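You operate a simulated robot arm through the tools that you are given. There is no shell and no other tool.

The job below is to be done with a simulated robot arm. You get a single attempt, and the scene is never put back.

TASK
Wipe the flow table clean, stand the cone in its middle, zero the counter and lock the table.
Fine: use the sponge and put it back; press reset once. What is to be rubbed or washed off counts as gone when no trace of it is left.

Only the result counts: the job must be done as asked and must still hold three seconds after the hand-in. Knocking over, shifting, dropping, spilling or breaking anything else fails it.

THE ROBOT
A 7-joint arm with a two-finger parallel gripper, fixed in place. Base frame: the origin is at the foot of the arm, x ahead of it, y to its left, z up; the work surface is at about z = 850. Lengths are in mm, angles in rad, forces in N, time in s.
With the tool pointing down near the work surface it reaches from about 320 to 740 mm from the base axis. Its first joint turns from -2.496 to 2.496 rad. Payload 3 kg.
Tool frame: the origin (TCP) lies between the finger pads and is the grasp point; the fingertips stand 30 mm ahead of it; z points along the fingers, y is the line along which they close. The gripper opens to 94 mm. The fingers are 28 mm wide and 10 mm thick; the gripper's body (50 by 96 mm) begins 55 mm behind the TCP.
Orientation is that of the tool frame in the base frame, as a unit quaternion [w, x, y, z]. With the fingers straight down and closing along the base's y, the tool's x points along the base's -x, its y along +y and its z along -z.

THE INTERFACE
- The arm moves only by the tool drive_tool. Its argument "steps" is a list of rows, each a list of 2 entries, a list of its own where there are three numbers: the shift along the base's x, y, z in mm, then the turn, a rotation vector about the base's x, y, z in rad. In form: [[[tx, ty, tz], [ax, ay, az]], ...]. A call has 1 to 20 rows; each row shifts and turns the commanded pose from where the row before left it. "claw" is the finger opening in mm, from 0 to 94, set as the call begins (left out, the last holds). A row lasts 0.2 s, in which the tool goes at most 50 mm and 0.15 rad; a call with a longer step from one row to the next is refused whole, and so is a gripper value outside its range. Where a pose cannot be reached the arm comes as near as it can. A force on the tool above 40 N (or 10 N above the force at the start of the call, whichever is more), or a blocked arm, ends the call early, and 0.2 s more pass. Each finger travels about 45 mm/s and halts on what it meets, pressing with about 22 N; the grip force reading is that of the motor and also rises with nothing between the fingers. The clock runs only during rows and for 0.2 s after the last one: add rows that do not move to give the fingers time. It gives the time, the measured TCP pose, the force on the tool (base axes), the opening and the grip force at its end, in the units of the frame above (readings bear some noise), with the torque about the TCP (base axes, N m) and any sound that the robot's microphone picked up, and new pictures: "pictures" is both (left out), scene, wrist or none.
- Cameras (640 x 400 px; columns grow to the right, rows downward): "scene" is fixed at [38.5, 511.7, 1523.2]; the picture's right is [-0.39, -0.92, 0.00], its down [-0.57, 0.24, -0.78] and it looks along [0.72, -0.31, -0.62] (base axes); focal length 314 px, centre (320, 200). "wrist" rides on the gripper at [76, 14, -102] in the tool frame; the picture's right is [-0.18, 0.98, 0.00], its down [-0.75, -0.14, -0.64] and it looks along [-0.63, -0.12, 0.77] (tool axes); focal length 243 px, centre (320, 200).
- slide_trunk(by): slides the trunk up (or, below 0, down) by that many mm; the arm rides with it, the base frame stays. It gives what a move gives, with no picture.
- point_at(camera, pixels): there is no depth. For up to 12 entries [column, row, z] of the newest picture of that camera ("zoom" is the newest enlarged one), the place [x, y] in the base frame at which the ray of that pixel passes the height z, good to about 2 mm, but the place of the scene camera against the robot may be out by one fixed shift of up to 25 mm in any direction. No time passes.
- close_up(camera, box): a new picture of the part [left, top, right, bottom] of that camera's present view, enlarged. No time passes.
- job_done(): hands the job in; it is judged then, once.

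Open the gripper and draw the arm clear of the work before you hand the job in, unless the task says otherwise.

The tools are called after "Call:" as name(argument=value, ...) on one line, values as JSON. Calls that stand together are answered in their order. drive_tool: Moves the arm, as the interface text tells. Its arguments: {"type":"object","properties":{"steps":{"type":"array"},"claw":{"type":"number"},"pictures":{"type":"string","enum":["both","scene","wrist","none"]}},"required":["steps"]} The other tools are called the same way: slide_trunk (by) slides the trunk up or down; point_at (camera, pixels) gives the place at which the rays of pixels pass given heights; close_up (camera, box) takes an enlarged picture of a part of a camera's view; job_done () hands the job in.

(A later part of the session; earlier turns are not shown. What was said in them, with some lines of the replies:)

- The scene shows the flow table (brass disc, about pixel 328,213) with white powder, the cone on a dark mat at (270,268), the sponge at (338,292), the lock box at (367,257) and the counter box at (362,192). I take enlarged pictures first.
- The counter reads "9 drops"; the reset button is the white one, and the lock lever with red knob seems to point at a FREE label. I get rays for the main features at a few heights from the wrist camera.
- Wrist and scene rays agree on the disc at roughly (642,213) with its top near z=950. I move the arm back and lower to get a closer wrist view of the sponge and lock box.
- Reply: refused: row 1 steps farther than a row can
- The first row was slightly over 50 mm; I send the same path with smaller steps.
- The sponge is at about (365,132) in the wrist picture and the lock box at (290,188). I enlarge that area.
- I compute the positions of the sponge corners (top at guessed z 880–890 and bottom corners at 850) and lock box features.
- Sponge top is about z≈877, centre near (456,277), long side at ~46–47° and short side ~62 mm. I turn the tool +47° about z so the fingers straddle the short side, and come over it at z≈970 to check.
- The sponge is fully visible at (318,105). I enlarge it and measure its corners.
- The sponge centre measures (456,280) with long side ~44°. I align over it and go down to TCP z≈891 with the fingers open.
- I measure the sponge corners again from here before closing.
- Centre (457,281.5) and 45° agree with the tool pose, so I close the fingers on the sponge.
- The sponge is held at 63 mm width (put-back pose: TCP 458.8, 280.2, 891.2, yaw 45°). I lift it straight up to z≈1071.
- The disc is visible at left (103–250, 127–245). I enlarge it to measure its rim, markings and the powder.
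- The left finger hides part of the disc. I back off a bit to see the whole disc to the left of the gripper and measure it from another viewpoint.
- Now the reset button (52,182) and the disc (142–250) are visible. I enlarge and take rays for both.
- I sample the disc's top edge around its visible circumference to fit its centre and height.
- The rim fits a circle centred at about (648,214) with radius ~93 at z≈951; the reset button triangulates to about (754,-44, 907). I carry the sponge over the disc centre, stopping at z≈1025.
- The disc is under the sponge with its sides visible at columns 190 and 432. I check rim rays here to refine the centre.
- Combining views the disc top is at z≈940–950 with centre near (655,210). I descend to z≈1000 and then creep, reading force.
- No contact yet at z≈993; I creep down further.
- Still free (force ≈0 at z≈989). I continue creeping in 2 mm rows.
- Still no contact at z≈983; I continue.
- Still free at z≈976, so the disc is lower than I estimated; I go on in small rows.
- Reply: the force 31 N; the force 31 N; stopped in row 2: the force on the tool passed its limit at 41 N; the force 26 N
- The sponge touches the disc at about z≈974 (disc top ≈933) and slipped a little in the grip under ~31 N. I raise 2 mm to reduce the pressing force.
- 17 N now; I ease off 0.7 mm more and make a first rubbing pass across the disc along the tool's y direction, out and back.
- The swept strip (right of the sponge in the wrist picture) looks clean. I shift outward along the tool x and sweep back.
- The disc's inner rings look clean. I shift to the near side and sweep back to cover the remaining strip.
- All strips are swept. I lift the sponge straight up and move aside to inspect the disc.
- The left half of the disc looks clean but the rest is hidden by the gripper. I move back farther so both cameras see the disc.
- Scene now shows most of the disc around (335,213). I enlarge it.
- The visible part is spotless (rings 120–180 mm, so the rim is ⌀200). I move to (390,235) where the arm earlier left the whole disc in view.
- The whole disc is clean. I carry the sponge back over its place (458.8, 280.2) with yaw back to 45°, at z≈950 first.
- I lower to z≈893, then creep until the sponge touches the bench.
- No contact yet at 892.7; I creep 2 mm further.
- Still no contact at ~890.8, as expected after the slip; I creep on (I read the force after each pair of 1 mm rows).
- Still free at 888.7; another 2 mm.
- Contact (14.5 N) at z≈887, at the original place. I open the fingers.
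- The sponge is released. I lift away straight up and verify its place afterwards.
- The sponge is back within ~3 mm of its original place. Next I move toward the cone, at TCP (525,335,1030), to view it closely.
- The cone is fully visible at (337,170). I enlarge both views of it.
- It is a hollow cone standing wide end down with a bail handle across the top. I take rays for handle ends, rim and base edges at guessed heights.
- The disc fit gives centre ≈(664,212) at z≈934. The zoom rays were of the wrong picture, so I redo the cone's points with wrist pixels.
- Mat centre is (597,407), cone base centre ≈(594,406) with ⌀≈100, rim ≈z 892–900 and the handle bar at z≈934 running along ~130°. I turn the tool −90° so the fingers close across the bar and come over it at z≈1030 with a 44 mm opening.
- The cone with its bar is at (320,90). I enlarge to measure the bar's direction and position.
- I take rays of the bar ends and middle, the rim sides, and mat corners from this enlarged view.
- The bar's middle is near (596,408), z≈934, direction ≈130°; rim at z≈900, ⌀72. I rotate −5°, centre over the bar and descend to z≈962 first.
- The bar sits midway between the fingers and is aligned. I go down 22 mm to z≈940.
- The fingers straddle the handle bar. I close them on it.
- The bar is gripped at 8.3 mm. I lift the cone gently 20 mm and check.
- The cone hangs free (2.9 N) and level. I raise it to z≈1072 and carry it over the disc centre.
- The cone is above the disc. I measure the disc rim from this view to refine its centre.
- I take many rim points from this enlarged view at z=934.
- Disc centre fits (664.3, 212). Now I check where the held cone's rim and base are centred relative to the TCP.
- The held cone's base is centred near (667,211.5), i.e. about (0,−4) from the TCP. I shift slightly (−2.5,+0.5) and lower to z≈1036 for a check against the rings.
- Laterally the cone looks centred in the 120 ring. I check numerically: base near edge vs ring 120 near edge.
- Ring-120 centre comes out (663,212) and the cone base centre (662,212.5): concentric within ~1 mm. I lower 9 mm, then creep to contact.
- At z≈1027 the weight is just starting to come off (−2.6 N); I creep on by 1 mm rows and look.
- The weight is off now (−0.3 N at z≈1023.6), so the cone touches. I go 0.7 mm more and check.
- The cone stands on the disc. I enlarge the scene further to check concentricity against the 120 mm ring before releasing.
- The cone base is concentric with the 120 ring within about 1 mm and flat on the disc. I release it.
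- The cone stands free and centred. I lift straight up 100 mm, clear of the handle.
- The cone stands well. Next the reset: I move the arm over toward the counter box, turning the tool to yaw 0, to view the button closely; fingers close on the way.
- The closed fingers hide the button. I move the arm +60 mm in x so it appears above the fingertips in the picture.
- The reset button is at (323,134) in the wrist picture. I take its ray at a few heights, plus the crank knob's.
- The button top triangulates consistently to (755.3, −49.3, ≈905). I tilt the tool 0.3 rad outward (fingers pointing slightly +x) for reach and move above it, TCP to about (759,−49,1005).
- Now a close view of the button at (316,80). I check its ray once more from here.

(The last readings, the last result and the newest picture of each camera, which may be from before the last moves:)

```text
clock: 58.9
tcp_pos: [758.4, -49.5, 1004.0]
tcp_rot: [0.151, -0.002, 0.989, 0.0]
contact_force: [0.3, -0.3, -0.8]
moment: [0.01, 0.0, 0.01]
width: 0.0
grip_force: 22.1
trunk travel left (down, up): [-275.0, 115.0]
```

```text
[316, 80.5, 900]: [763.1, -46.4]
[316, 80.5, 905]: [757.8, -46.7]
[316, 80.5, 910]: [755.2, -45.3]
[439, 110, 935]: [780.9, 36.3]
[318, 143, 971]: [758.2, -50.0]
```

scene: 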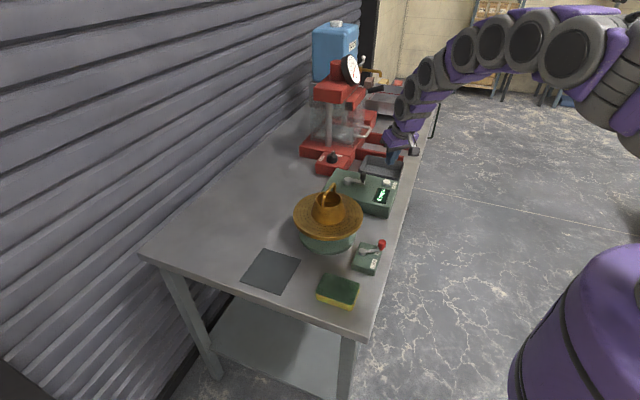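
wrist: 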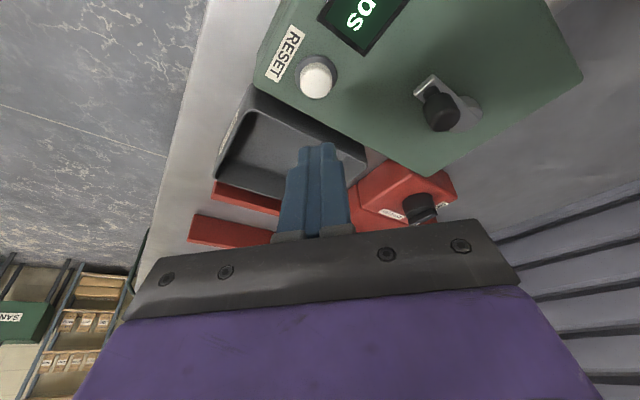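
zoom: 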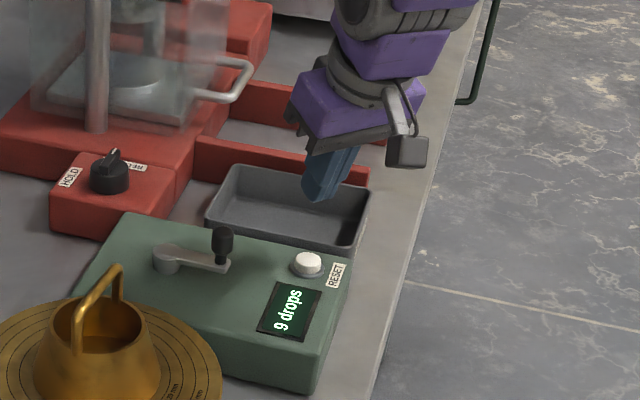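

The button is at about (756,−48,907); contact is expected at TCP z≈940. I go down to z≈951 first.

Call:
drive_tool(steps=[[[2, 1.5, -20], [0, 0, 0]], [[0, 0, -20], [0, 0, 0]], [[0, 0, -13], [0, 0, 0]], [[0, 0, 0], [0, 0, 0]]])

Call:
close_up(camera="scene", box=[350, 140, 420, 220])

Call:
close_up(camera="wrist", box=[220, 20, 480, 240])

```text
clock: 59.9
tcp_pos: [759.8, -47.0, 951.1]
tcp_rot: [0.151, -0.001, 0.989, 0.0]
contact_force: [-0.1, -0.5, 0.4]
moment: [0.01, 0.03, -0.03]
width: 0.0
grip_force: 22.2
trunk travel left (down, up): [-275.0, 115.0]
```

scene: 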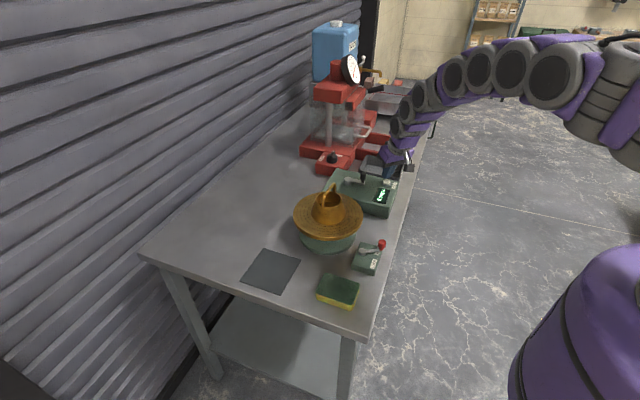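
wrist: 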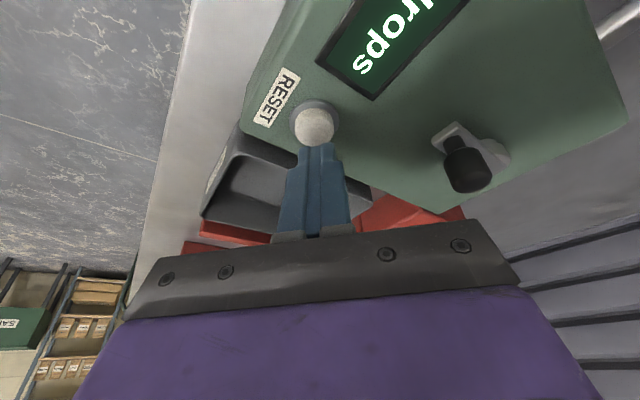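

```text
5.00 times, centred on (385, 180) of scene
```

zoom: 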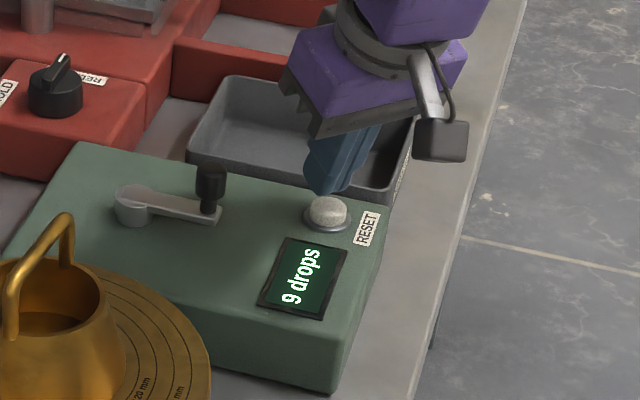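

```text
1.82 times, centred on (350, 130) of wrist
```

zoom: 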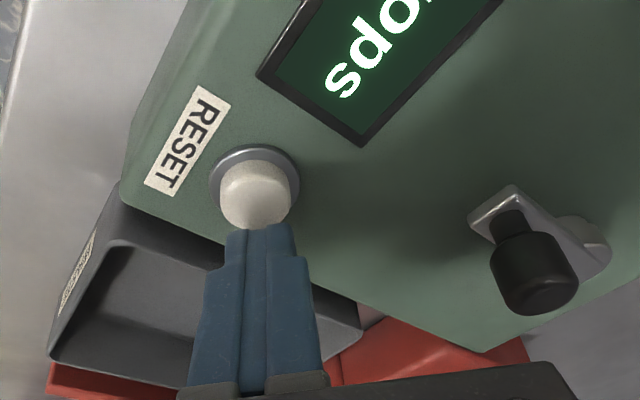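

I compare rays: the fingertip's lower edge (316,147) at z≈918 and the button cap's centre (314,125) at z≈907.

Call:
point_at(camera="wrist", pixels=[[316, 147, 918.3], [314, 122, 907], [314, 122, 905], [314, 134, 907], [314, 112, 907], [336, 125, 907], [292, 125, 907]])

```text
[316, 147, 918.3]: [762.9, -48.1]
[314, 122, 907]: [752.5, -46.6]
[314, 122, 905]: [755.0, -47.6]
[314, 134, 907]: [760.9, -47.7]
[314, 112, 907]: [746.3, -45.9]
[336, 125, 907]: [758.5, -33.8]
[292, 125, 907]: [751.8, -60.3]
```

Cap centre ≈(754,−47); the fingertip is a bit beyond, so I shift −4 mm in x and creep down in 1.5 mm rows.

Call:
drive_tool(steps=[[[-4, 0, 0], [0, 0, 0]], [[0, 0, -2], [0, 0, 0]], [[0, 0, -2], [0, 0, 0]], [[0, 0, -2], [0, 0, 0]], [[0, 0, 0], [0, 0, 0]]], pictures="scene")

```text
clock: 61.1
tcp_pos: [755.7, -46.0, 944.5]
tcp_rot: [0.151, -0.001, 0.989, 0.0]
contact_force: [-0.1, 0.5, 0.1]
moment: [0.02, 0.02, 0.01]
width: 0.0
grip_force: 21.9
trunk travel left (down, up): [-275.0, 115.0]
```

scene: 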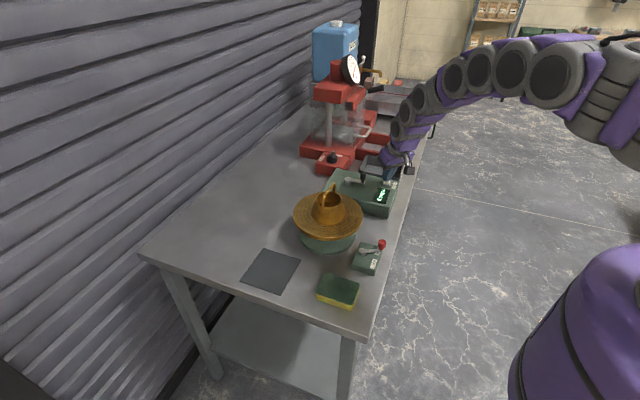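

No contact yet at z≈944.5; I creep on.

Call:
drive_tool(steps=[[[0, 0, -1.5], [0, 0, 0]], [[0, 0, -1.5], [0, 0, 0]], [[0, 0, 0], [0, 0, 0]]], pictures="wrist")

Call:
close_up(camera="wrist", box=[220, 20, 480, 240])

Call:
close_up(camera="scene", box=[350, 140, 420, 220])

```text
clock: 61.9
tcp_pos: [756.0, -47.0, 942.0]
tcp_rot: [0.151, -0.001, 0.989, 0.0]
contact_force: [-1.7, -0.8, 1.0]
moment: [0.0, 0.0, 0.0]
width: 0.0
grip_force: 22.6
trunk travel left (down, up): [-275.0, 115.0]
```

wrist: 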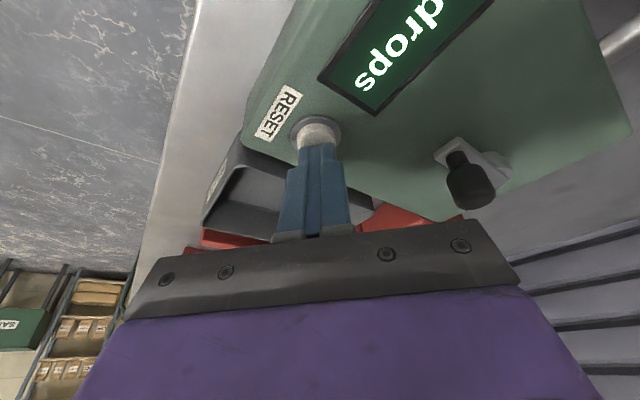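

```text
1.82 times, centred on (350, 130) of wrist
```

zoom: 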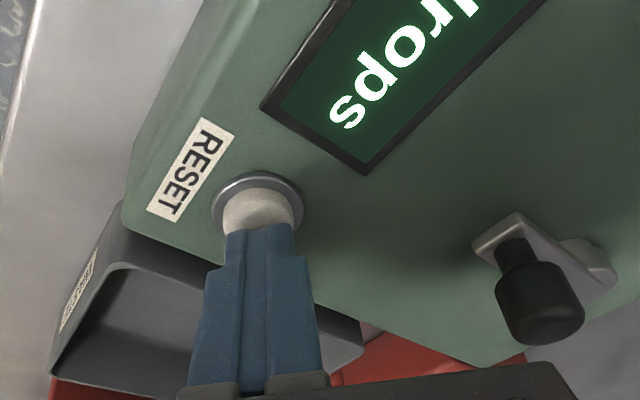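

```text
5.00 times, centred on (385, 180) of scene
```

zoom: 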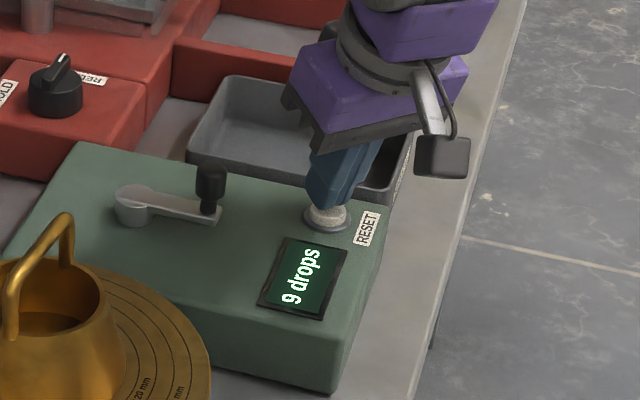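

The fingertip is right over the cap, about 1–2 mm above or just touching. I press on in 1 mm rows, watching force, sound and display.

Call:
drive_tool(steps=[[[0, 0, -1], [0, 0, 0]], [[0, 0, -1], [0, 0, 0]], [[0, 0, 0], [0, 0, 0]]], pictures="none")

```text
clock: 62.7
tcp_pos: [757.4, -46.9, 941.1]
tcp_rot: [0.15, -0.001, 0.989, 0.0]
contact_force: [-0.7, -0.1, 1.4]
moment: [-0.02, 0.06, 0.02]
width: 0.0
grip_force: 22.6
trunk travel left (down, up): [-275.0, 115.0]
heard: click
```

A click was heard. I look at the display before doing anything else.

Call:
drive_tool(steps=[[[0, 0, 0], [0, 0, 0]]])

Call:
close_up(camera="scene", box=[350, 140, 420, 220])

```text
clock: 63.1
tcp_pos: [757.6, -45.6, 939.4]
tcp_rot: [0.151, 0.0, 0.989, 0.0]
contact_force: [-0.7, 0.7, 1.7]
moment: [0.01, 0.03, 0.02]
width: 0.0
grip_force: 22.6
trunk travel left (down, up): [-275.0, 115.0]
```

scene: 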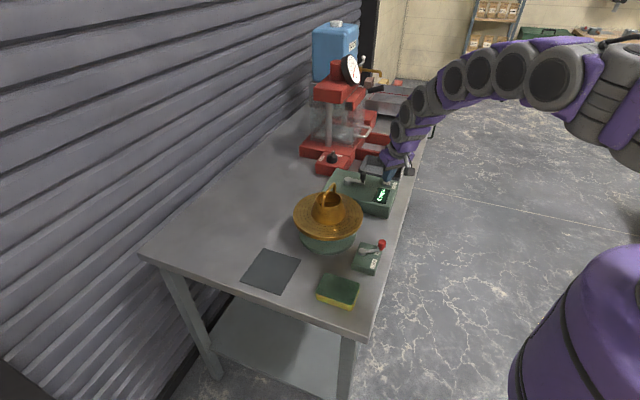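
wrist: 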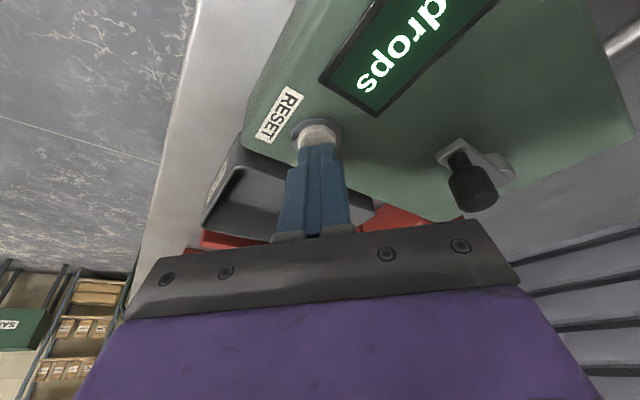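

```text
5.00 times, centred on (385, 180) of scene
```

zoom: 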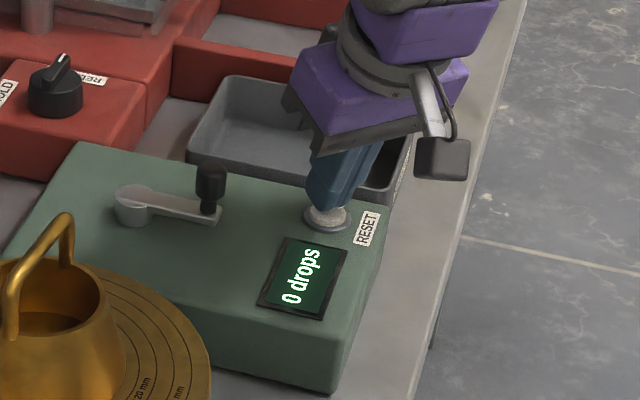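

The display reads "0 drops". I lift straight off the button.

Call:
drive_tool(steps=[[[0, 0, 15], [0, 0, 0]], [[0, 0, 30], [0, 0, 0]], [[0, 0, 40], [0, 0, 0]], [[-20, 0, 40], [0, 0.1, 0]], [[-20, 0, 20], [0, 0.1, 0]], [[-20, 0, 10], [0, 0.1, 0]], [[0, 0, 0], [0, 0, 0]]])

Call:
close_up(camera="scene", box=[340, 150, 420, 280])

```text
clock: 64.7
tcp_pos: [696.0, -46.3, 1096.3]
tcp_rot: [0.0, 0.0, 1.0, -0.001]
contact_force: [-1.1, 0.0, -0.9]
moment: [-0.02, 0.0, -0.01]
width: 0.1
grip_force: 22.3
trunk travel left (down, up): [-275.0, 115.0]
```

scene: 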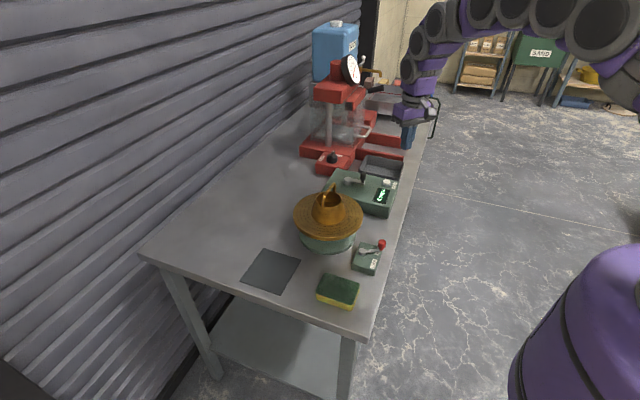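
wrist: 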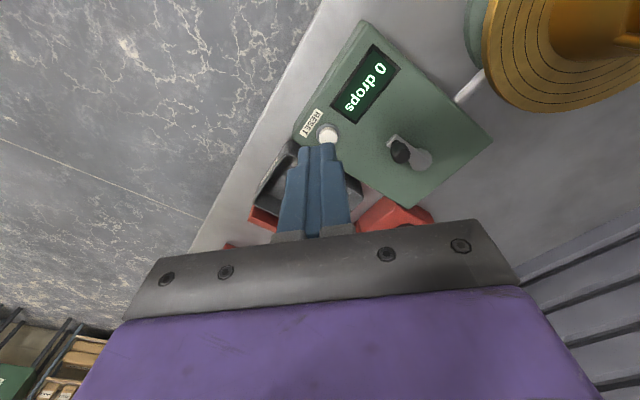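

```text
3.08 times, centred on (380, 215) of scene
```

zoom: 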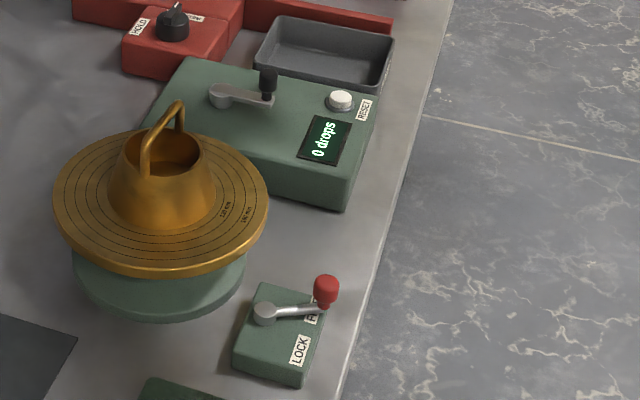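

The counter shows 0 and the button has sprung back. Next I move to view the lock box closely: lever pivot ≈(534,168), red knob ≈(521,115).

Call:
drive_tool(steps=[[[-36, 18, 0], [0, 0, 0]], [[-36, 18, -5], [0, 0, 0]], [[-36, 18, -10], [0, 0, 0]], [[-36, 18, -15], [0, 0, 0]], [[-36, 18, -15], [0, 0, 0]], [[-36, 18, -15], [0, 0, 0]], [[-36, 18, -15], [0, 0, 0]], [[0, 0, 0], [0, 0, 0]], [[0, 0, 0], [0, 0, 0]]])

Call:
close_up(camera="wrist", box=[200, 40, 460, 230])

```text
clock: 66.7
tcp_pos: [444.9, 81.9, 1023.0]
tcp_rot: [0.001, 0.0, 1.0, 0.0]
contact_force: [-1.0, -0.1, -0.7]
moment: [-0.01, 0.0, 0.02]
width: 0.0
grip_force: 22.4
trunk travel left (down, up): [-275.0, 115.0]
```

scene: 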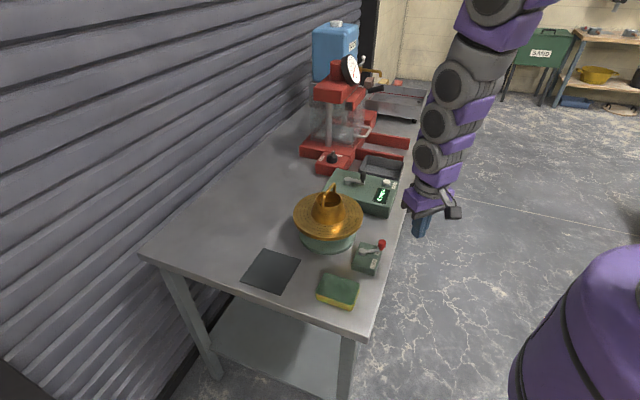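
wrist: 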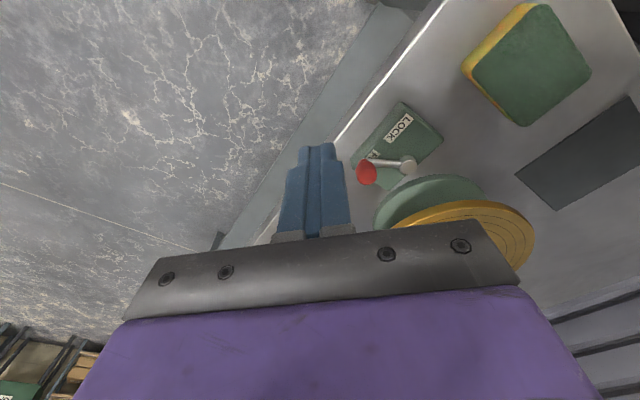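

```text
2.11 times, centred on (330, 135) of wrist
```

zoom: 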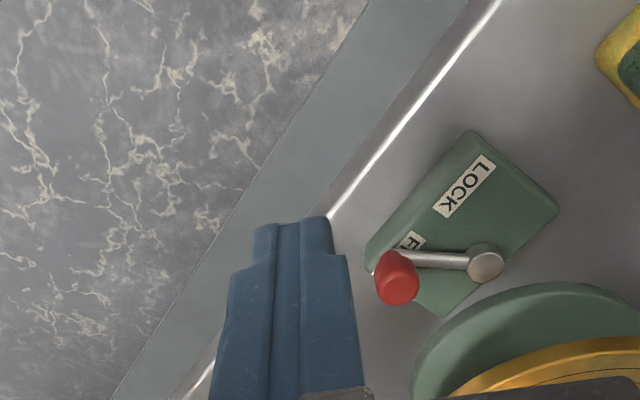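

I take rays of the pivot, knob, labels and box corners from this view.

Call:
point_at(camera="zoom", pixels=[[487, 260, 884], [397, 262, 905], [397, 262, 912], [398, 285, 905], [465, 185, 878], [408, 242, 878], [472, 131, 878], [560, 208, 878], [364, 245, 878], [443, 317, 878], [410, 258, 890], [466, 261, 890]])

```text
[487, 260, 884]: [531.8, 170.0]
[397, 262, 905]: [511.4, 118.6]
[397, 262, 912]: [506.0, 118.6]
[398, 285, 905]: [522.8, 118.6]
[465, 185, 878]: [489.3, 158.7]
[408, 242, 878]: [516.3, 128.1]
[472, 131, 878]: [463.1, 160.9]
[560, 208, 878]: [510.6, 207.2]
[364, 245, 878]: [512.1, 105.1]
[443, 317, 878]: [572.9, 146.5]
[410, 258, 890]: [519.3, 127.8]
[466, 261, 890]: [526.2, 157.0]
```

Knob ≈(520,117, z 890–914), pivot ≈(533,168.5), arm ≈53 mm at −104°; LOCK lies toward ≈−170°. I go to the far (+x) side of the knob, TCP (553,109), turning the tool to yaw ≈76° so a finger's flat face will push it.

Call:
drive_tool(steps=[[[10.8, 2.7, 0], [0, 0, 0.133]], [[10.8, 2.7, 0], [0, 0, 0.133]], [[10.8, 2.7, 0], [0, 0, 0.133]], [[10.8, 2.7, 0], [0, 0, 0.133]], [[10.8, 2.7, 0], [0, 0, 0.133]], [[10.8, 2.7, 0], [0, 0, 0.133]], [[10.8, 2.7, 0], [0, 0, 0.133]], [[10.8, 2.7, 0], [0, 0, 0.133]], [[10.8, 2.7, 0], [0, 0, 0.133]], [[10.8, 2.7, 0], [0, 0, 0.13]], [[0, 0, 0], [0, 0, 0]], [[0, 0, 0], [0, 0, 0]]])

Call:
close_up(camera="wrist", box=[200, 40, 460, 230])

```text
clock: 69.3
tcp_pos: [552.4, 106.5, 1019.2]
tcp_rot: [0.0, -0.617, 0.787, 0.002]
contact_force: [0.7, 0.0, 0.4]
moment: [0.0, 0.0, 0.0]
width: 0.2
grip_force: 22.0
trunk travel left (down, up): [-275.0, 115.0]
```

scene: 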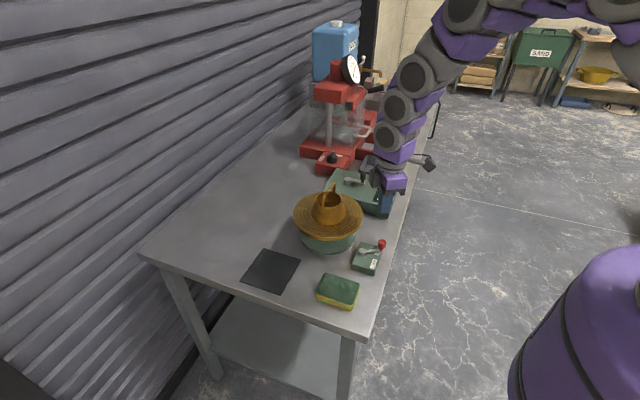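
wrist: 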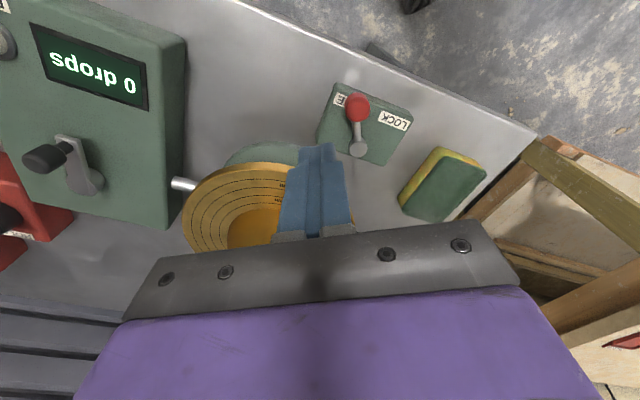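

```text
2.11 times, centred on (330, 135) of wrist
```

zoom: 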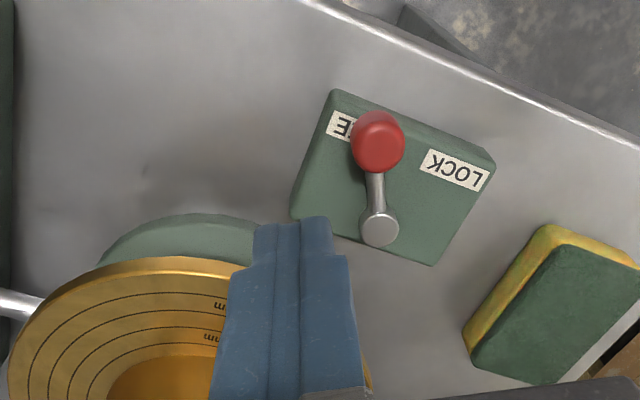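

A clear view of the lever: knob (378,142), pivot (380,225) in the zoom. I check rays again from here.

Call:
point_at(camera="zoom", pixels=[[378, 142, 902], [378, 135, 910], [380, 225, 884], [342, 125, 878], [456, 170, 878], [330, 90, 878], [496, 165, 878], [430, 265, 878], [290, 215, 878]])

```text
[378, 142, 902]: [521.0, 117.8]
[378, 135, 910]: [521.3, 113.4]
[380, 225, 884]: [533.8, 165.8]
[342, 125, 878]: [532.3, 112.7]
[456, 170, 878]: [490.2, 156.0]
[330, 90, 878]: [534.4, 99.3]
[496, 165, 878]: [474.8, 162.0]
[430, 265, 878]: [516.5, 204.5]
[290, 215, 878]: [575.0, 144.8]
```

Knob (521,117.5), pivot (533.5,166.5) confirmed; the fingers have ~14 mm gap to the knob. I descend to TCP z≈924 (fingertips ≈894).

Call:
drive_tool(steps=[[[0, 2, -30], [0, 0, 0]], [[0, 0, -30], [0, 0, 0]], [[0, 0, -22], [0, 0, 0]], [[0, 0, -13], [0, 0, 0]], [[0, 0, 0], [0, 0, 0]]])

Call:
close_up(camera="wrist", box=[200, 40, 460, 230])

Call:
close_up(camera="scene", box=[330, 190, 430, 290])

```text
clock: 70.5
tcp_pos: [554.8, 108.5, 925.2]
tcp_rot: [0.0, -0.617, 0.787, 0.002]
contact_force: [-0.4, -0.6, 0.4]
moment: [-0.03, 0.01, -0.01]
width: 0.1
grip_force: 22.2
trunk travel left (down, up): [-275.0, 115.0]
```

scene: 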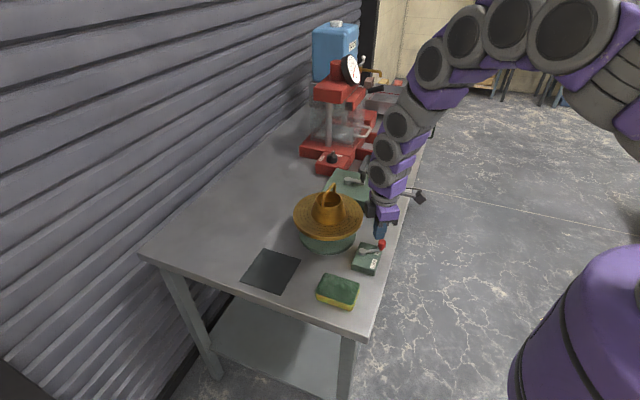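
wrist: 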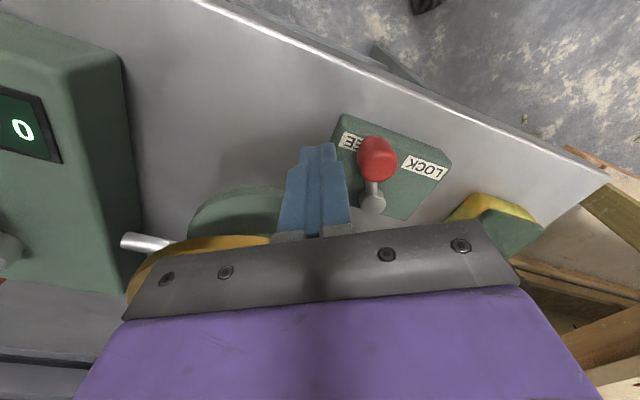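

```text
2.11 times, centred on (330, 135) of wrist
```

zoom: 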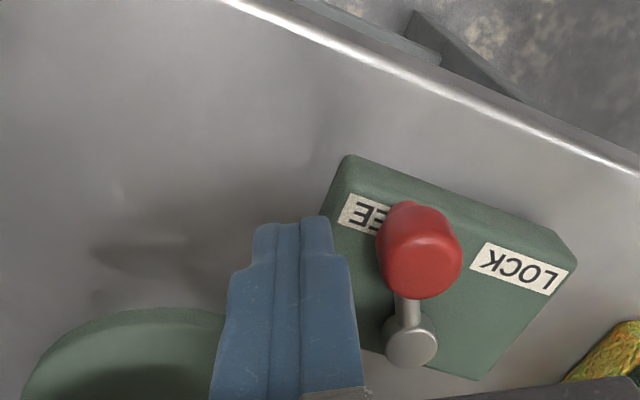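

```text
4.00 times, centred on (380, 240) of scene
```

zoom: 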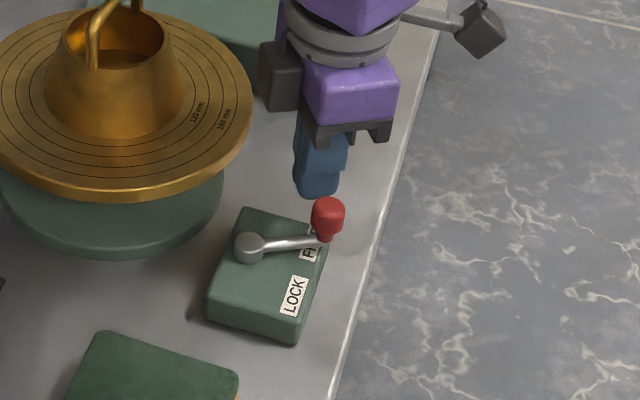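

The fingers are beside the knob at the right height. I close the gap and begin pushing along the lever's arc, turning the tool with it, for the first ~18°.

Call:
drive_tool(steps=[[[-5, 1.4, 0], [0, 0, 0]], [[-5, 1.4, 0], [0, 0, 0]], [[-5, 1.4, 0], [0, 0, 0]], [[-5.6, -0.3, 0], [0, 0, -0.105]], [[-5.7, 0.2, 0], [0, 0, -0.105]], [[-5.6, 0.8, 0], [0, 0, -0.105]], [[0, 0, 0], [0, 0, 0]]])

Call:
close_up(camera="wrist", box=[200, 40, 460, 230])

Call:
close_up(camera="scene", box=[330, 190, 430, 290])

```text
clock: 72.1
tcp_pos: [521.1, 114.0, 925.7]
tcp_rot: [0.0, -0.485, 0.875, 0.002]
contact_force: [-0.2, 0.0, 0.3]
moment: [-0.01, -0.02, -0.02]
width: 0.0
grip_force: 21.6
trunk travel left (down, up): [-275.0, 115.0]
```

scene: 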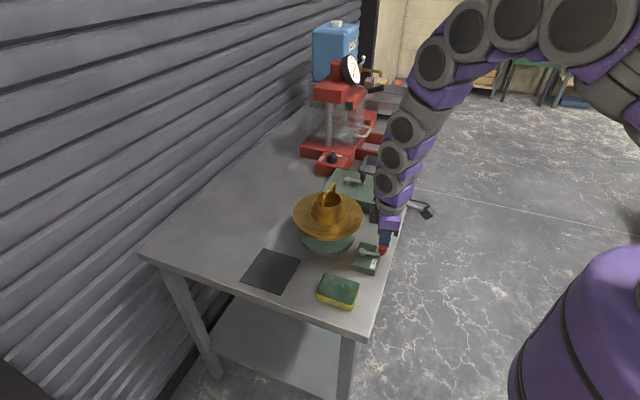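
wrist: 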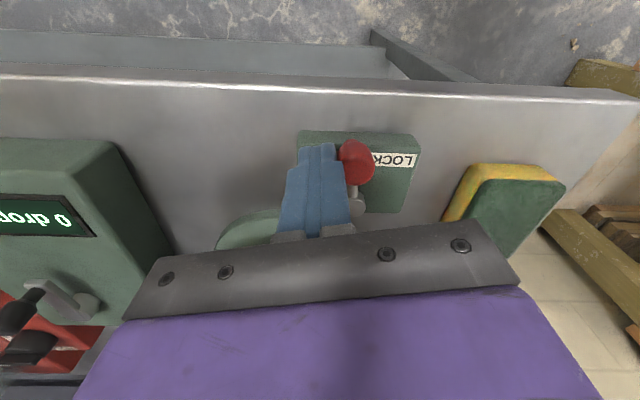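

```text
2.11 times, centred on (330, 135) of wrist
```

zoom: 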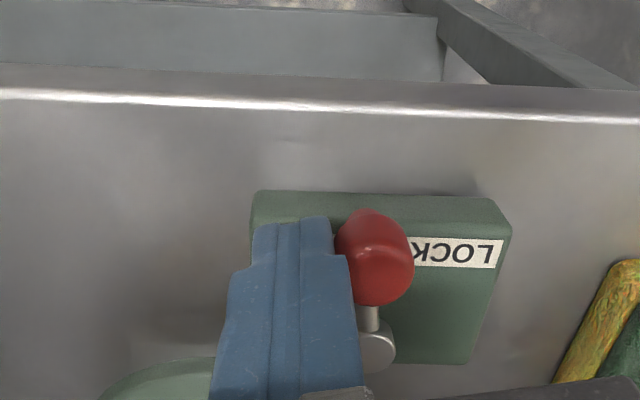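

```text
4.00 times, centred on (380, 240) of scene
```

zoom: 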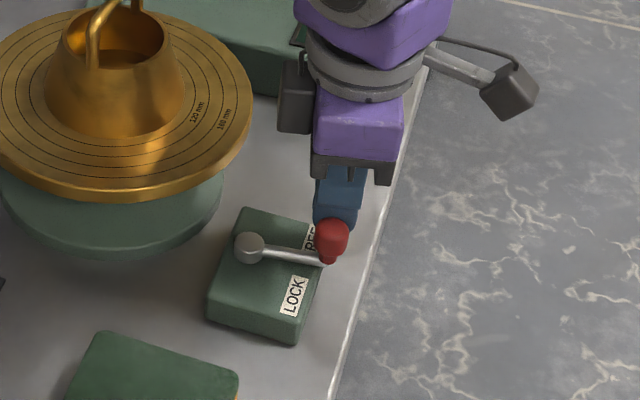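

The lever is turning with the push and little resistance. I continue along the arc another ~30°.

Call:
drive_tool(steps=[[[-5.5, 1.4, 0], [0, 0, -0.105]], [[-5.3, 2.0, 0], [0, 0, -0.105]], [[-5.1, 2.5, 0], [0, 0, -0.105]], [[-4.7, 3.0, 0], [0, 0, -0.105]], [[-4.5, 3.5, 0], [0, 0, -0.105]], [[0, 0, 0], [0, 0, 0]]])

Call:
close_up(camera="wrist", box=[200, 40, 460, 230])

Call:
close_up(camera="scene", box=[330, 190, 430, 290])

```text
clock: 73.5
tcp_pos: [496.5, 125.1, 926.1]
tcp_rot: [0.002, -0.24, 0.971, 0.0]
contact_force: [-0.1, -0.1, 0.3]
moment: [-0.01, -0.03, -0.03]
width: 0.0
grip_force: 21.8
trunk travel left (down, up): [-275.0, 115.0]
```

scene: 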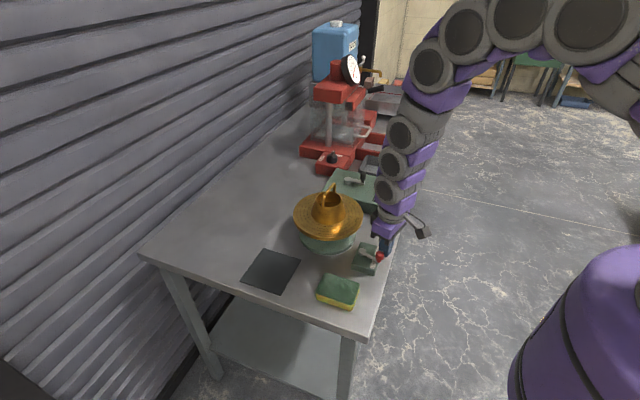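
wrist: 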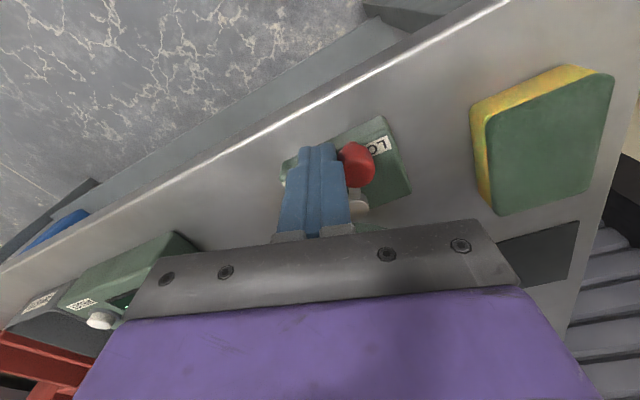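

```text
2.11 times, centred on (330, 135) of wrist
```

zoom: 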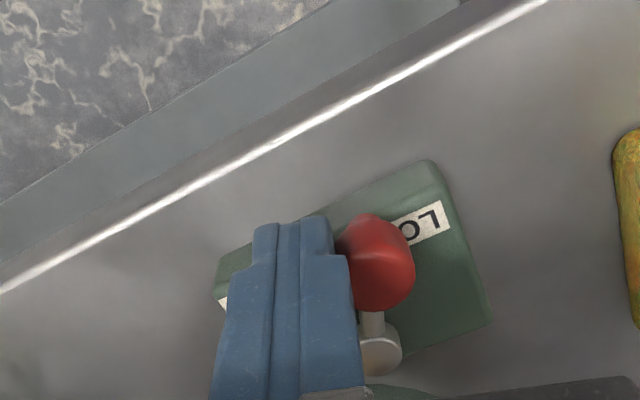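

```text
4.00 times, centred on (380, 240) of scene
```

zoom: 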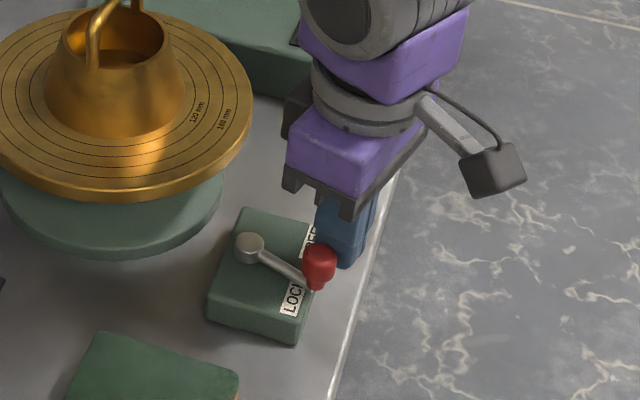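

The knob is now reaching the LOCK label. I push on ~12°, then check.

Call:
drive_tool(steps=[[[-4.0, 4.0, 0], [0, 0, -0.105]], [[-3.6, 4.4, 0], [0, 0, -0.105]], [[0, 0, 0], [0, 0, 0]]])

Call:
close_up(camera="scene", box=[330, 190, 430, 290])

```text
clock: 74.3
tcp_pos: [489.5, 134.3, 924.0]
tcp_rot: [0.0, -0.139, 0.99, -0.001]
contact_force: [-0.6, -0.5, 0.4]
moment: [-0.04, -0.02, 0.04]
width: 0.0
grip_force: 22.3
trunk travel left (down, up): [-275.0, 115.0]
```

scene: 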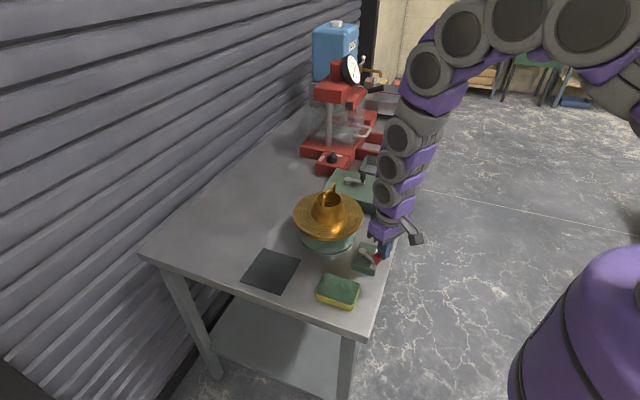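
wrist: 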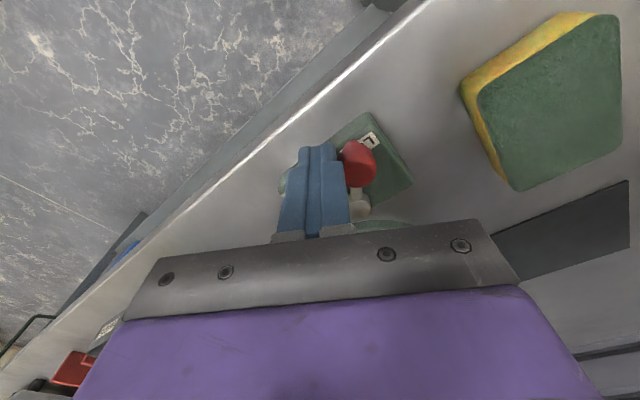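

```text
4.00 times, centred on (380, 240) of scene
```

zoom: 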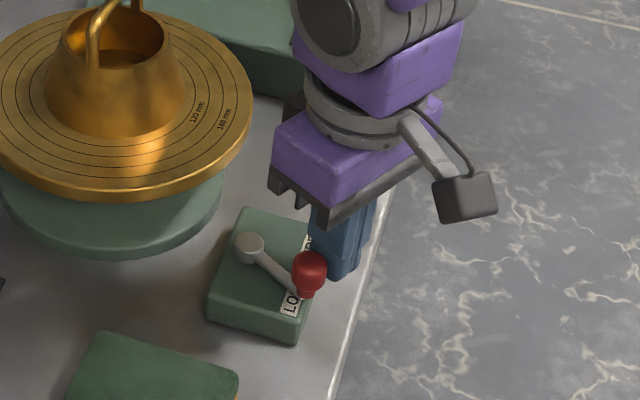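

No stop yet. I push another ~6° and read the force and sound.

Call:
drive_tool(steps=[[[-1.6, 2.3, 0], [0, 0, -0.052]], [[-1.5, 2.4, 0], [0, 0, -0.053]], [[0, 0, 0], [0, 0, 0]]])

Call:
close_up(camera="scene", box=[330, 190, 430, 290])

Call:
close_up(camera="wrist", box=[200, 40, 460, 230])

```text
clock: 75.1
tcp_pos: [488.0, 134.9, 924.5]
tcp_rot: [0.001, -0.086, 0.996, 0.002]
contact_force: [8.8, -15.3, -6.4]
moment: [-0.43, -0.2, -0.06]
width: 0.3
grip_force: 21.9
trunk travel left (down, up): [-275.0, 115.0]
```

scene: 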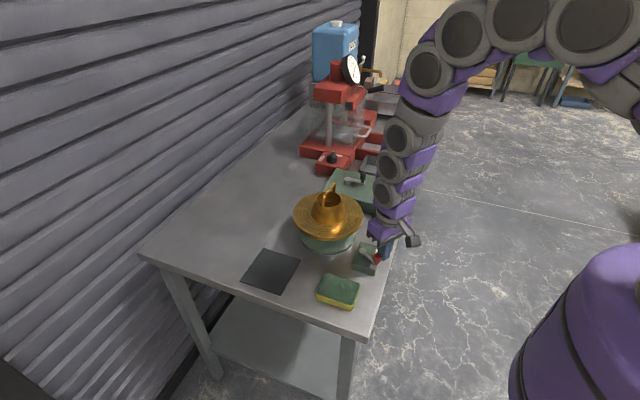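
wrist: 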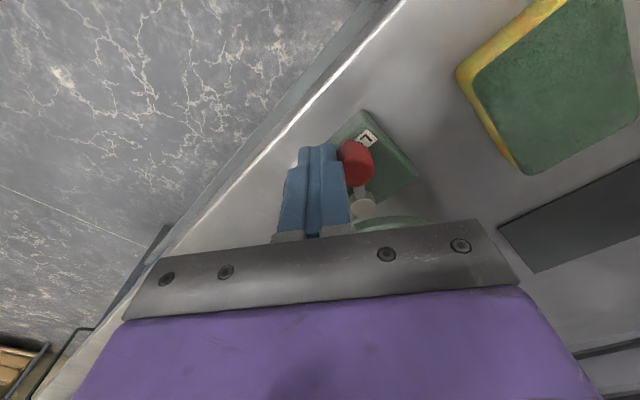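

```text
4.00 times, centred on (380, 240) of scene
```

zoom: 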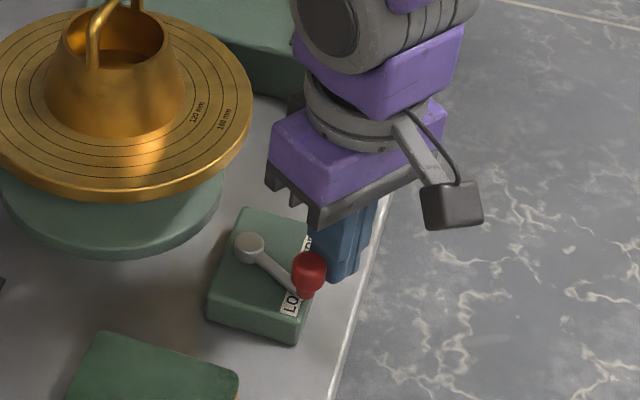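

```text
2.11 times, centred on (330, 135) of wrist
```

zoom: 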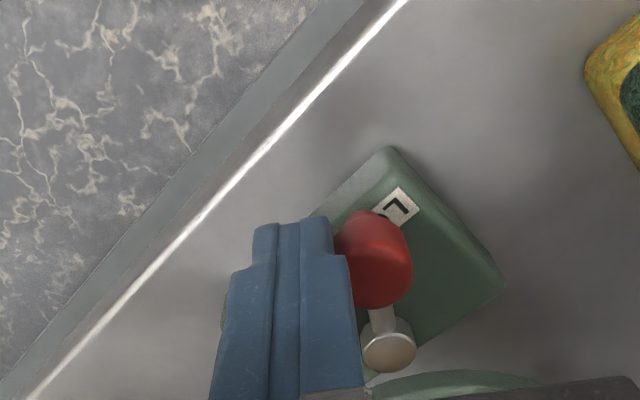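

The force rose to ~17 N without further motion: the lever is at its stop over LOCK (about −165°, symmetric to FREE). I back the finger off and lift away.

Call:
drive_tool(steps=[[[2, -5, 0], [0, 0, 0]], [[4, -12, 0], [0, 0, 0]], [[2, -8, 15], [0, 0, 0]], [[0, -5, 35], [0, 0, 0]], [[0, 0, 40], [0, 0, 0]], [[0, 0, 40], [0, 0, 0]], [[0, 0, 0], [0, 0, 0]]])

Call:
close_up(camera="scene", box=[330, 190, 430, 290])

Call:
close_up(camera="wrist", box=[260, 20, 520, 210])

```text
clock: 76.7
tcp_pos: [494.5, 111.4, 1052.0]
tcp_rot: [0.002, -0.085, 0.996, 0.0]
contact_force: [-0.7, 0.2, 0.0]
moment: [0.0, 0.02, -0.01]
width: 0.0
grip_force: 21.9
trunk travel left (down, up): [-275.0, 115.0]
```

scene: 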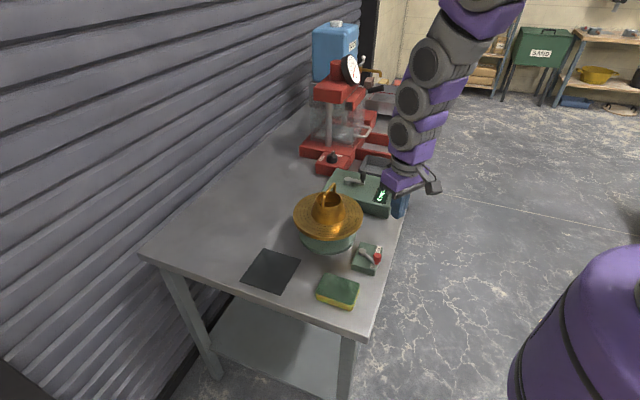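
wrist: 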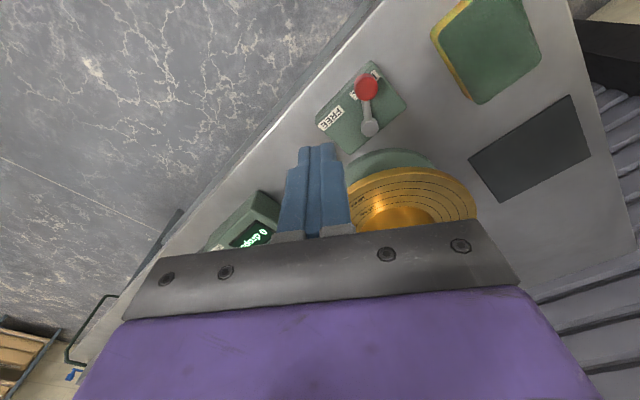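

```text
4.00 times, centred on (380, 240) of scene
```

zoom: 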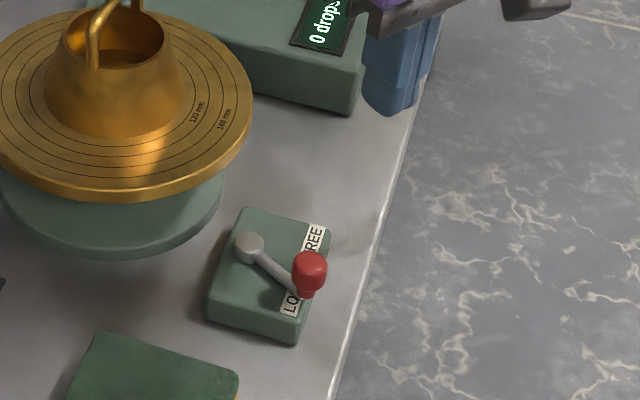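

```text
2.11 times, centred on (390, 115) of wrist
```

zoom: 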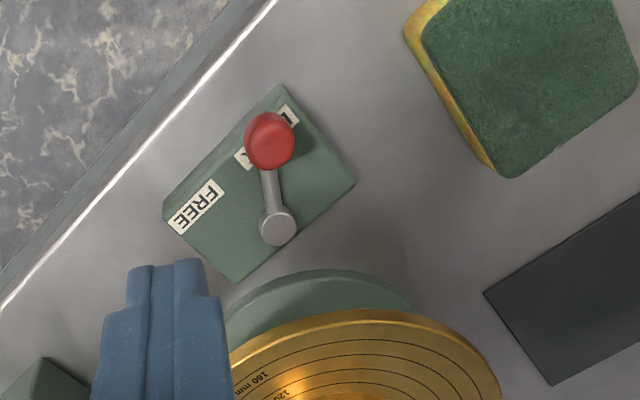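

The lever rests over LOCK and stays there. I verify the lever angle by rays and inspect the whole scene.

Call:
point_at(camera="zoom", pixels=[[270, 140, 902], [277, 222, 884], [195, 206, 878], [265, 140, 878], [281, 84, 878], [355, 184, 878], [236, 282, 878], [164, 213, 878]])

Call:
close_up(camera="scene", box=[230, 150, 430, 320])

```text
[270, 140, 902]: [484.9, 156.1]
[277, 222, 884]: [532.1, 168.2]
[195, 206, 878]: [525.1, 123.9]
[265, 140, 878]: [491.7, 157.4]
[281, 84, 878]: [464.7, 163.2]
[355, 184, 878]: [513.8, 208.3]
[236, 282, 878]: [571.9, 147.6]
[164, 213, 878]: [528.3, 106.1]
```

```text
2.35 times, centred on (330, 235) of scene
```

zoom: 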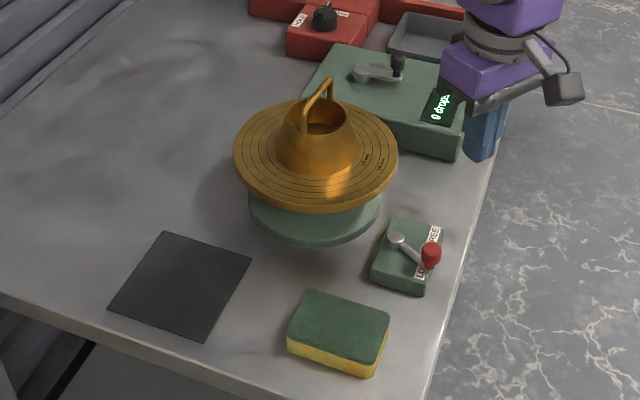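

The lever angle is −165.6°, exactly toward LOCK; counter shows 0, cone and sponge are in place. I open the gripper and draw the arm up and away.

Call:
drive_tool(steps=[[[0, -20, 40], [0, 0, 0]], [[-10, -25, 40], [0, 0, 0]], [[-10, -25, 40], [0, 0, 0]], [[-10, -25, 30], [0, 0, 0]], [[0, -30, 10], [0, 0, 0]], [[0, 0, 0], [0, 0, 0]], [[0, 0, 0], [0, 0, 0]]], claw=94)

Call:
close_up(camera="scene", box=[280, 160, 400, 280])

Call:
close_up(camera="scene", box=[285, 175, 375, 245])

```text
clock: 78.3
tcp_pos: [464.0, -16.9, 1216.7]
tcp_rot: [0.001, -0.087, 0.996, 0.0]
contact_force: [-0.1, -0.5, 0.8]
moment: [0.02, -0.02, -0.04]
width: 94.1
grip_force: 0.0
trunk travel left (down, up): [-275.0, 115.0]
```

scene: 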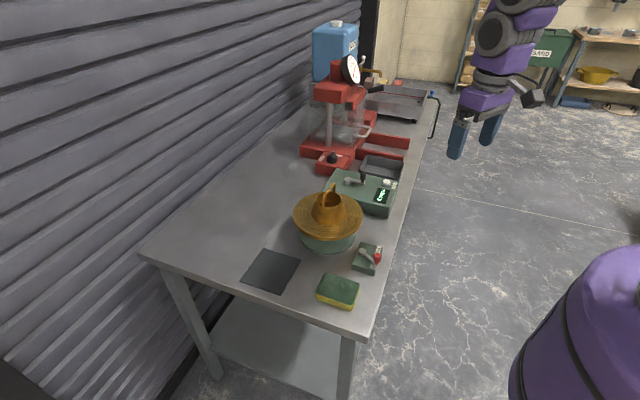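
wrist: 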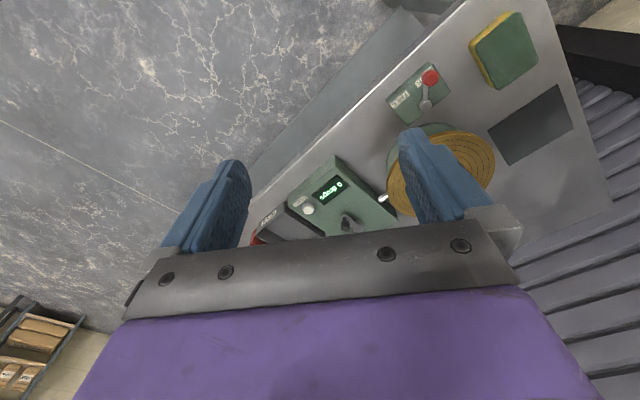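

```text
3.33 times, centred on (340, 220) of scene
```

zoom: 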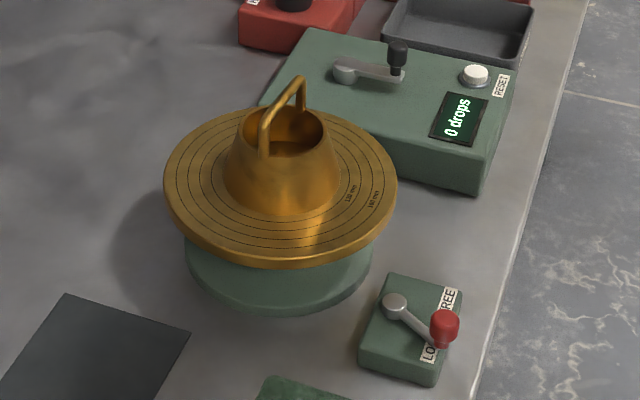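

```text
5.71 times, centred on (330, 210) of scene
```

zoom: 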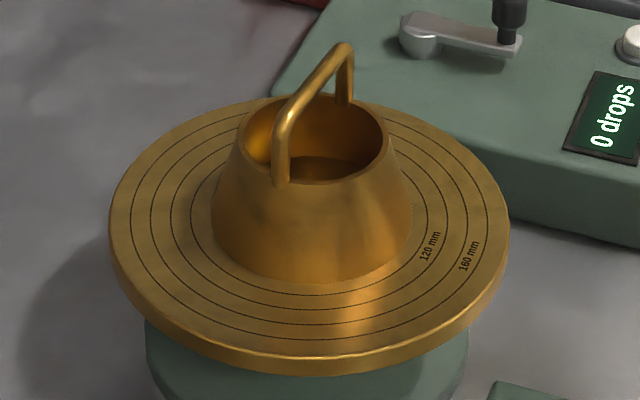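

The disc is clean, the cone stands inside the 120 mm ring at the middle, the counter reads "0 drops", and the lever points at LOCK. The sponge is back and the arm is clear with the gripper open, so I hand the job in.

Call:
job_done()

```text
The job is handed in.
```

The job is handed in, with every part of the task carried out. I haven't been told the verdict.

- **Flow table:** I wiped it with the sponge, and no powder was visible in the close-ups afterwards.
- **Sponge:** it is back within about 3 mm of where it started.
- **Cone:** it stands wide end down, centred on the 120 mm ring to within about 1 mm.
- **Counter:** I pressed reset once, with one click heard. The display reads "0 drops".
- **Lock:** I pushed the lever until it met firm resistance. It points at LOCK and stayed there after I backed off.

The sponge slipped about 3 mm in the grip during wiping, but it did not drop. In the last pictures nothing else on the bench looked moved. The gripper is open and the arm is clear of the work.
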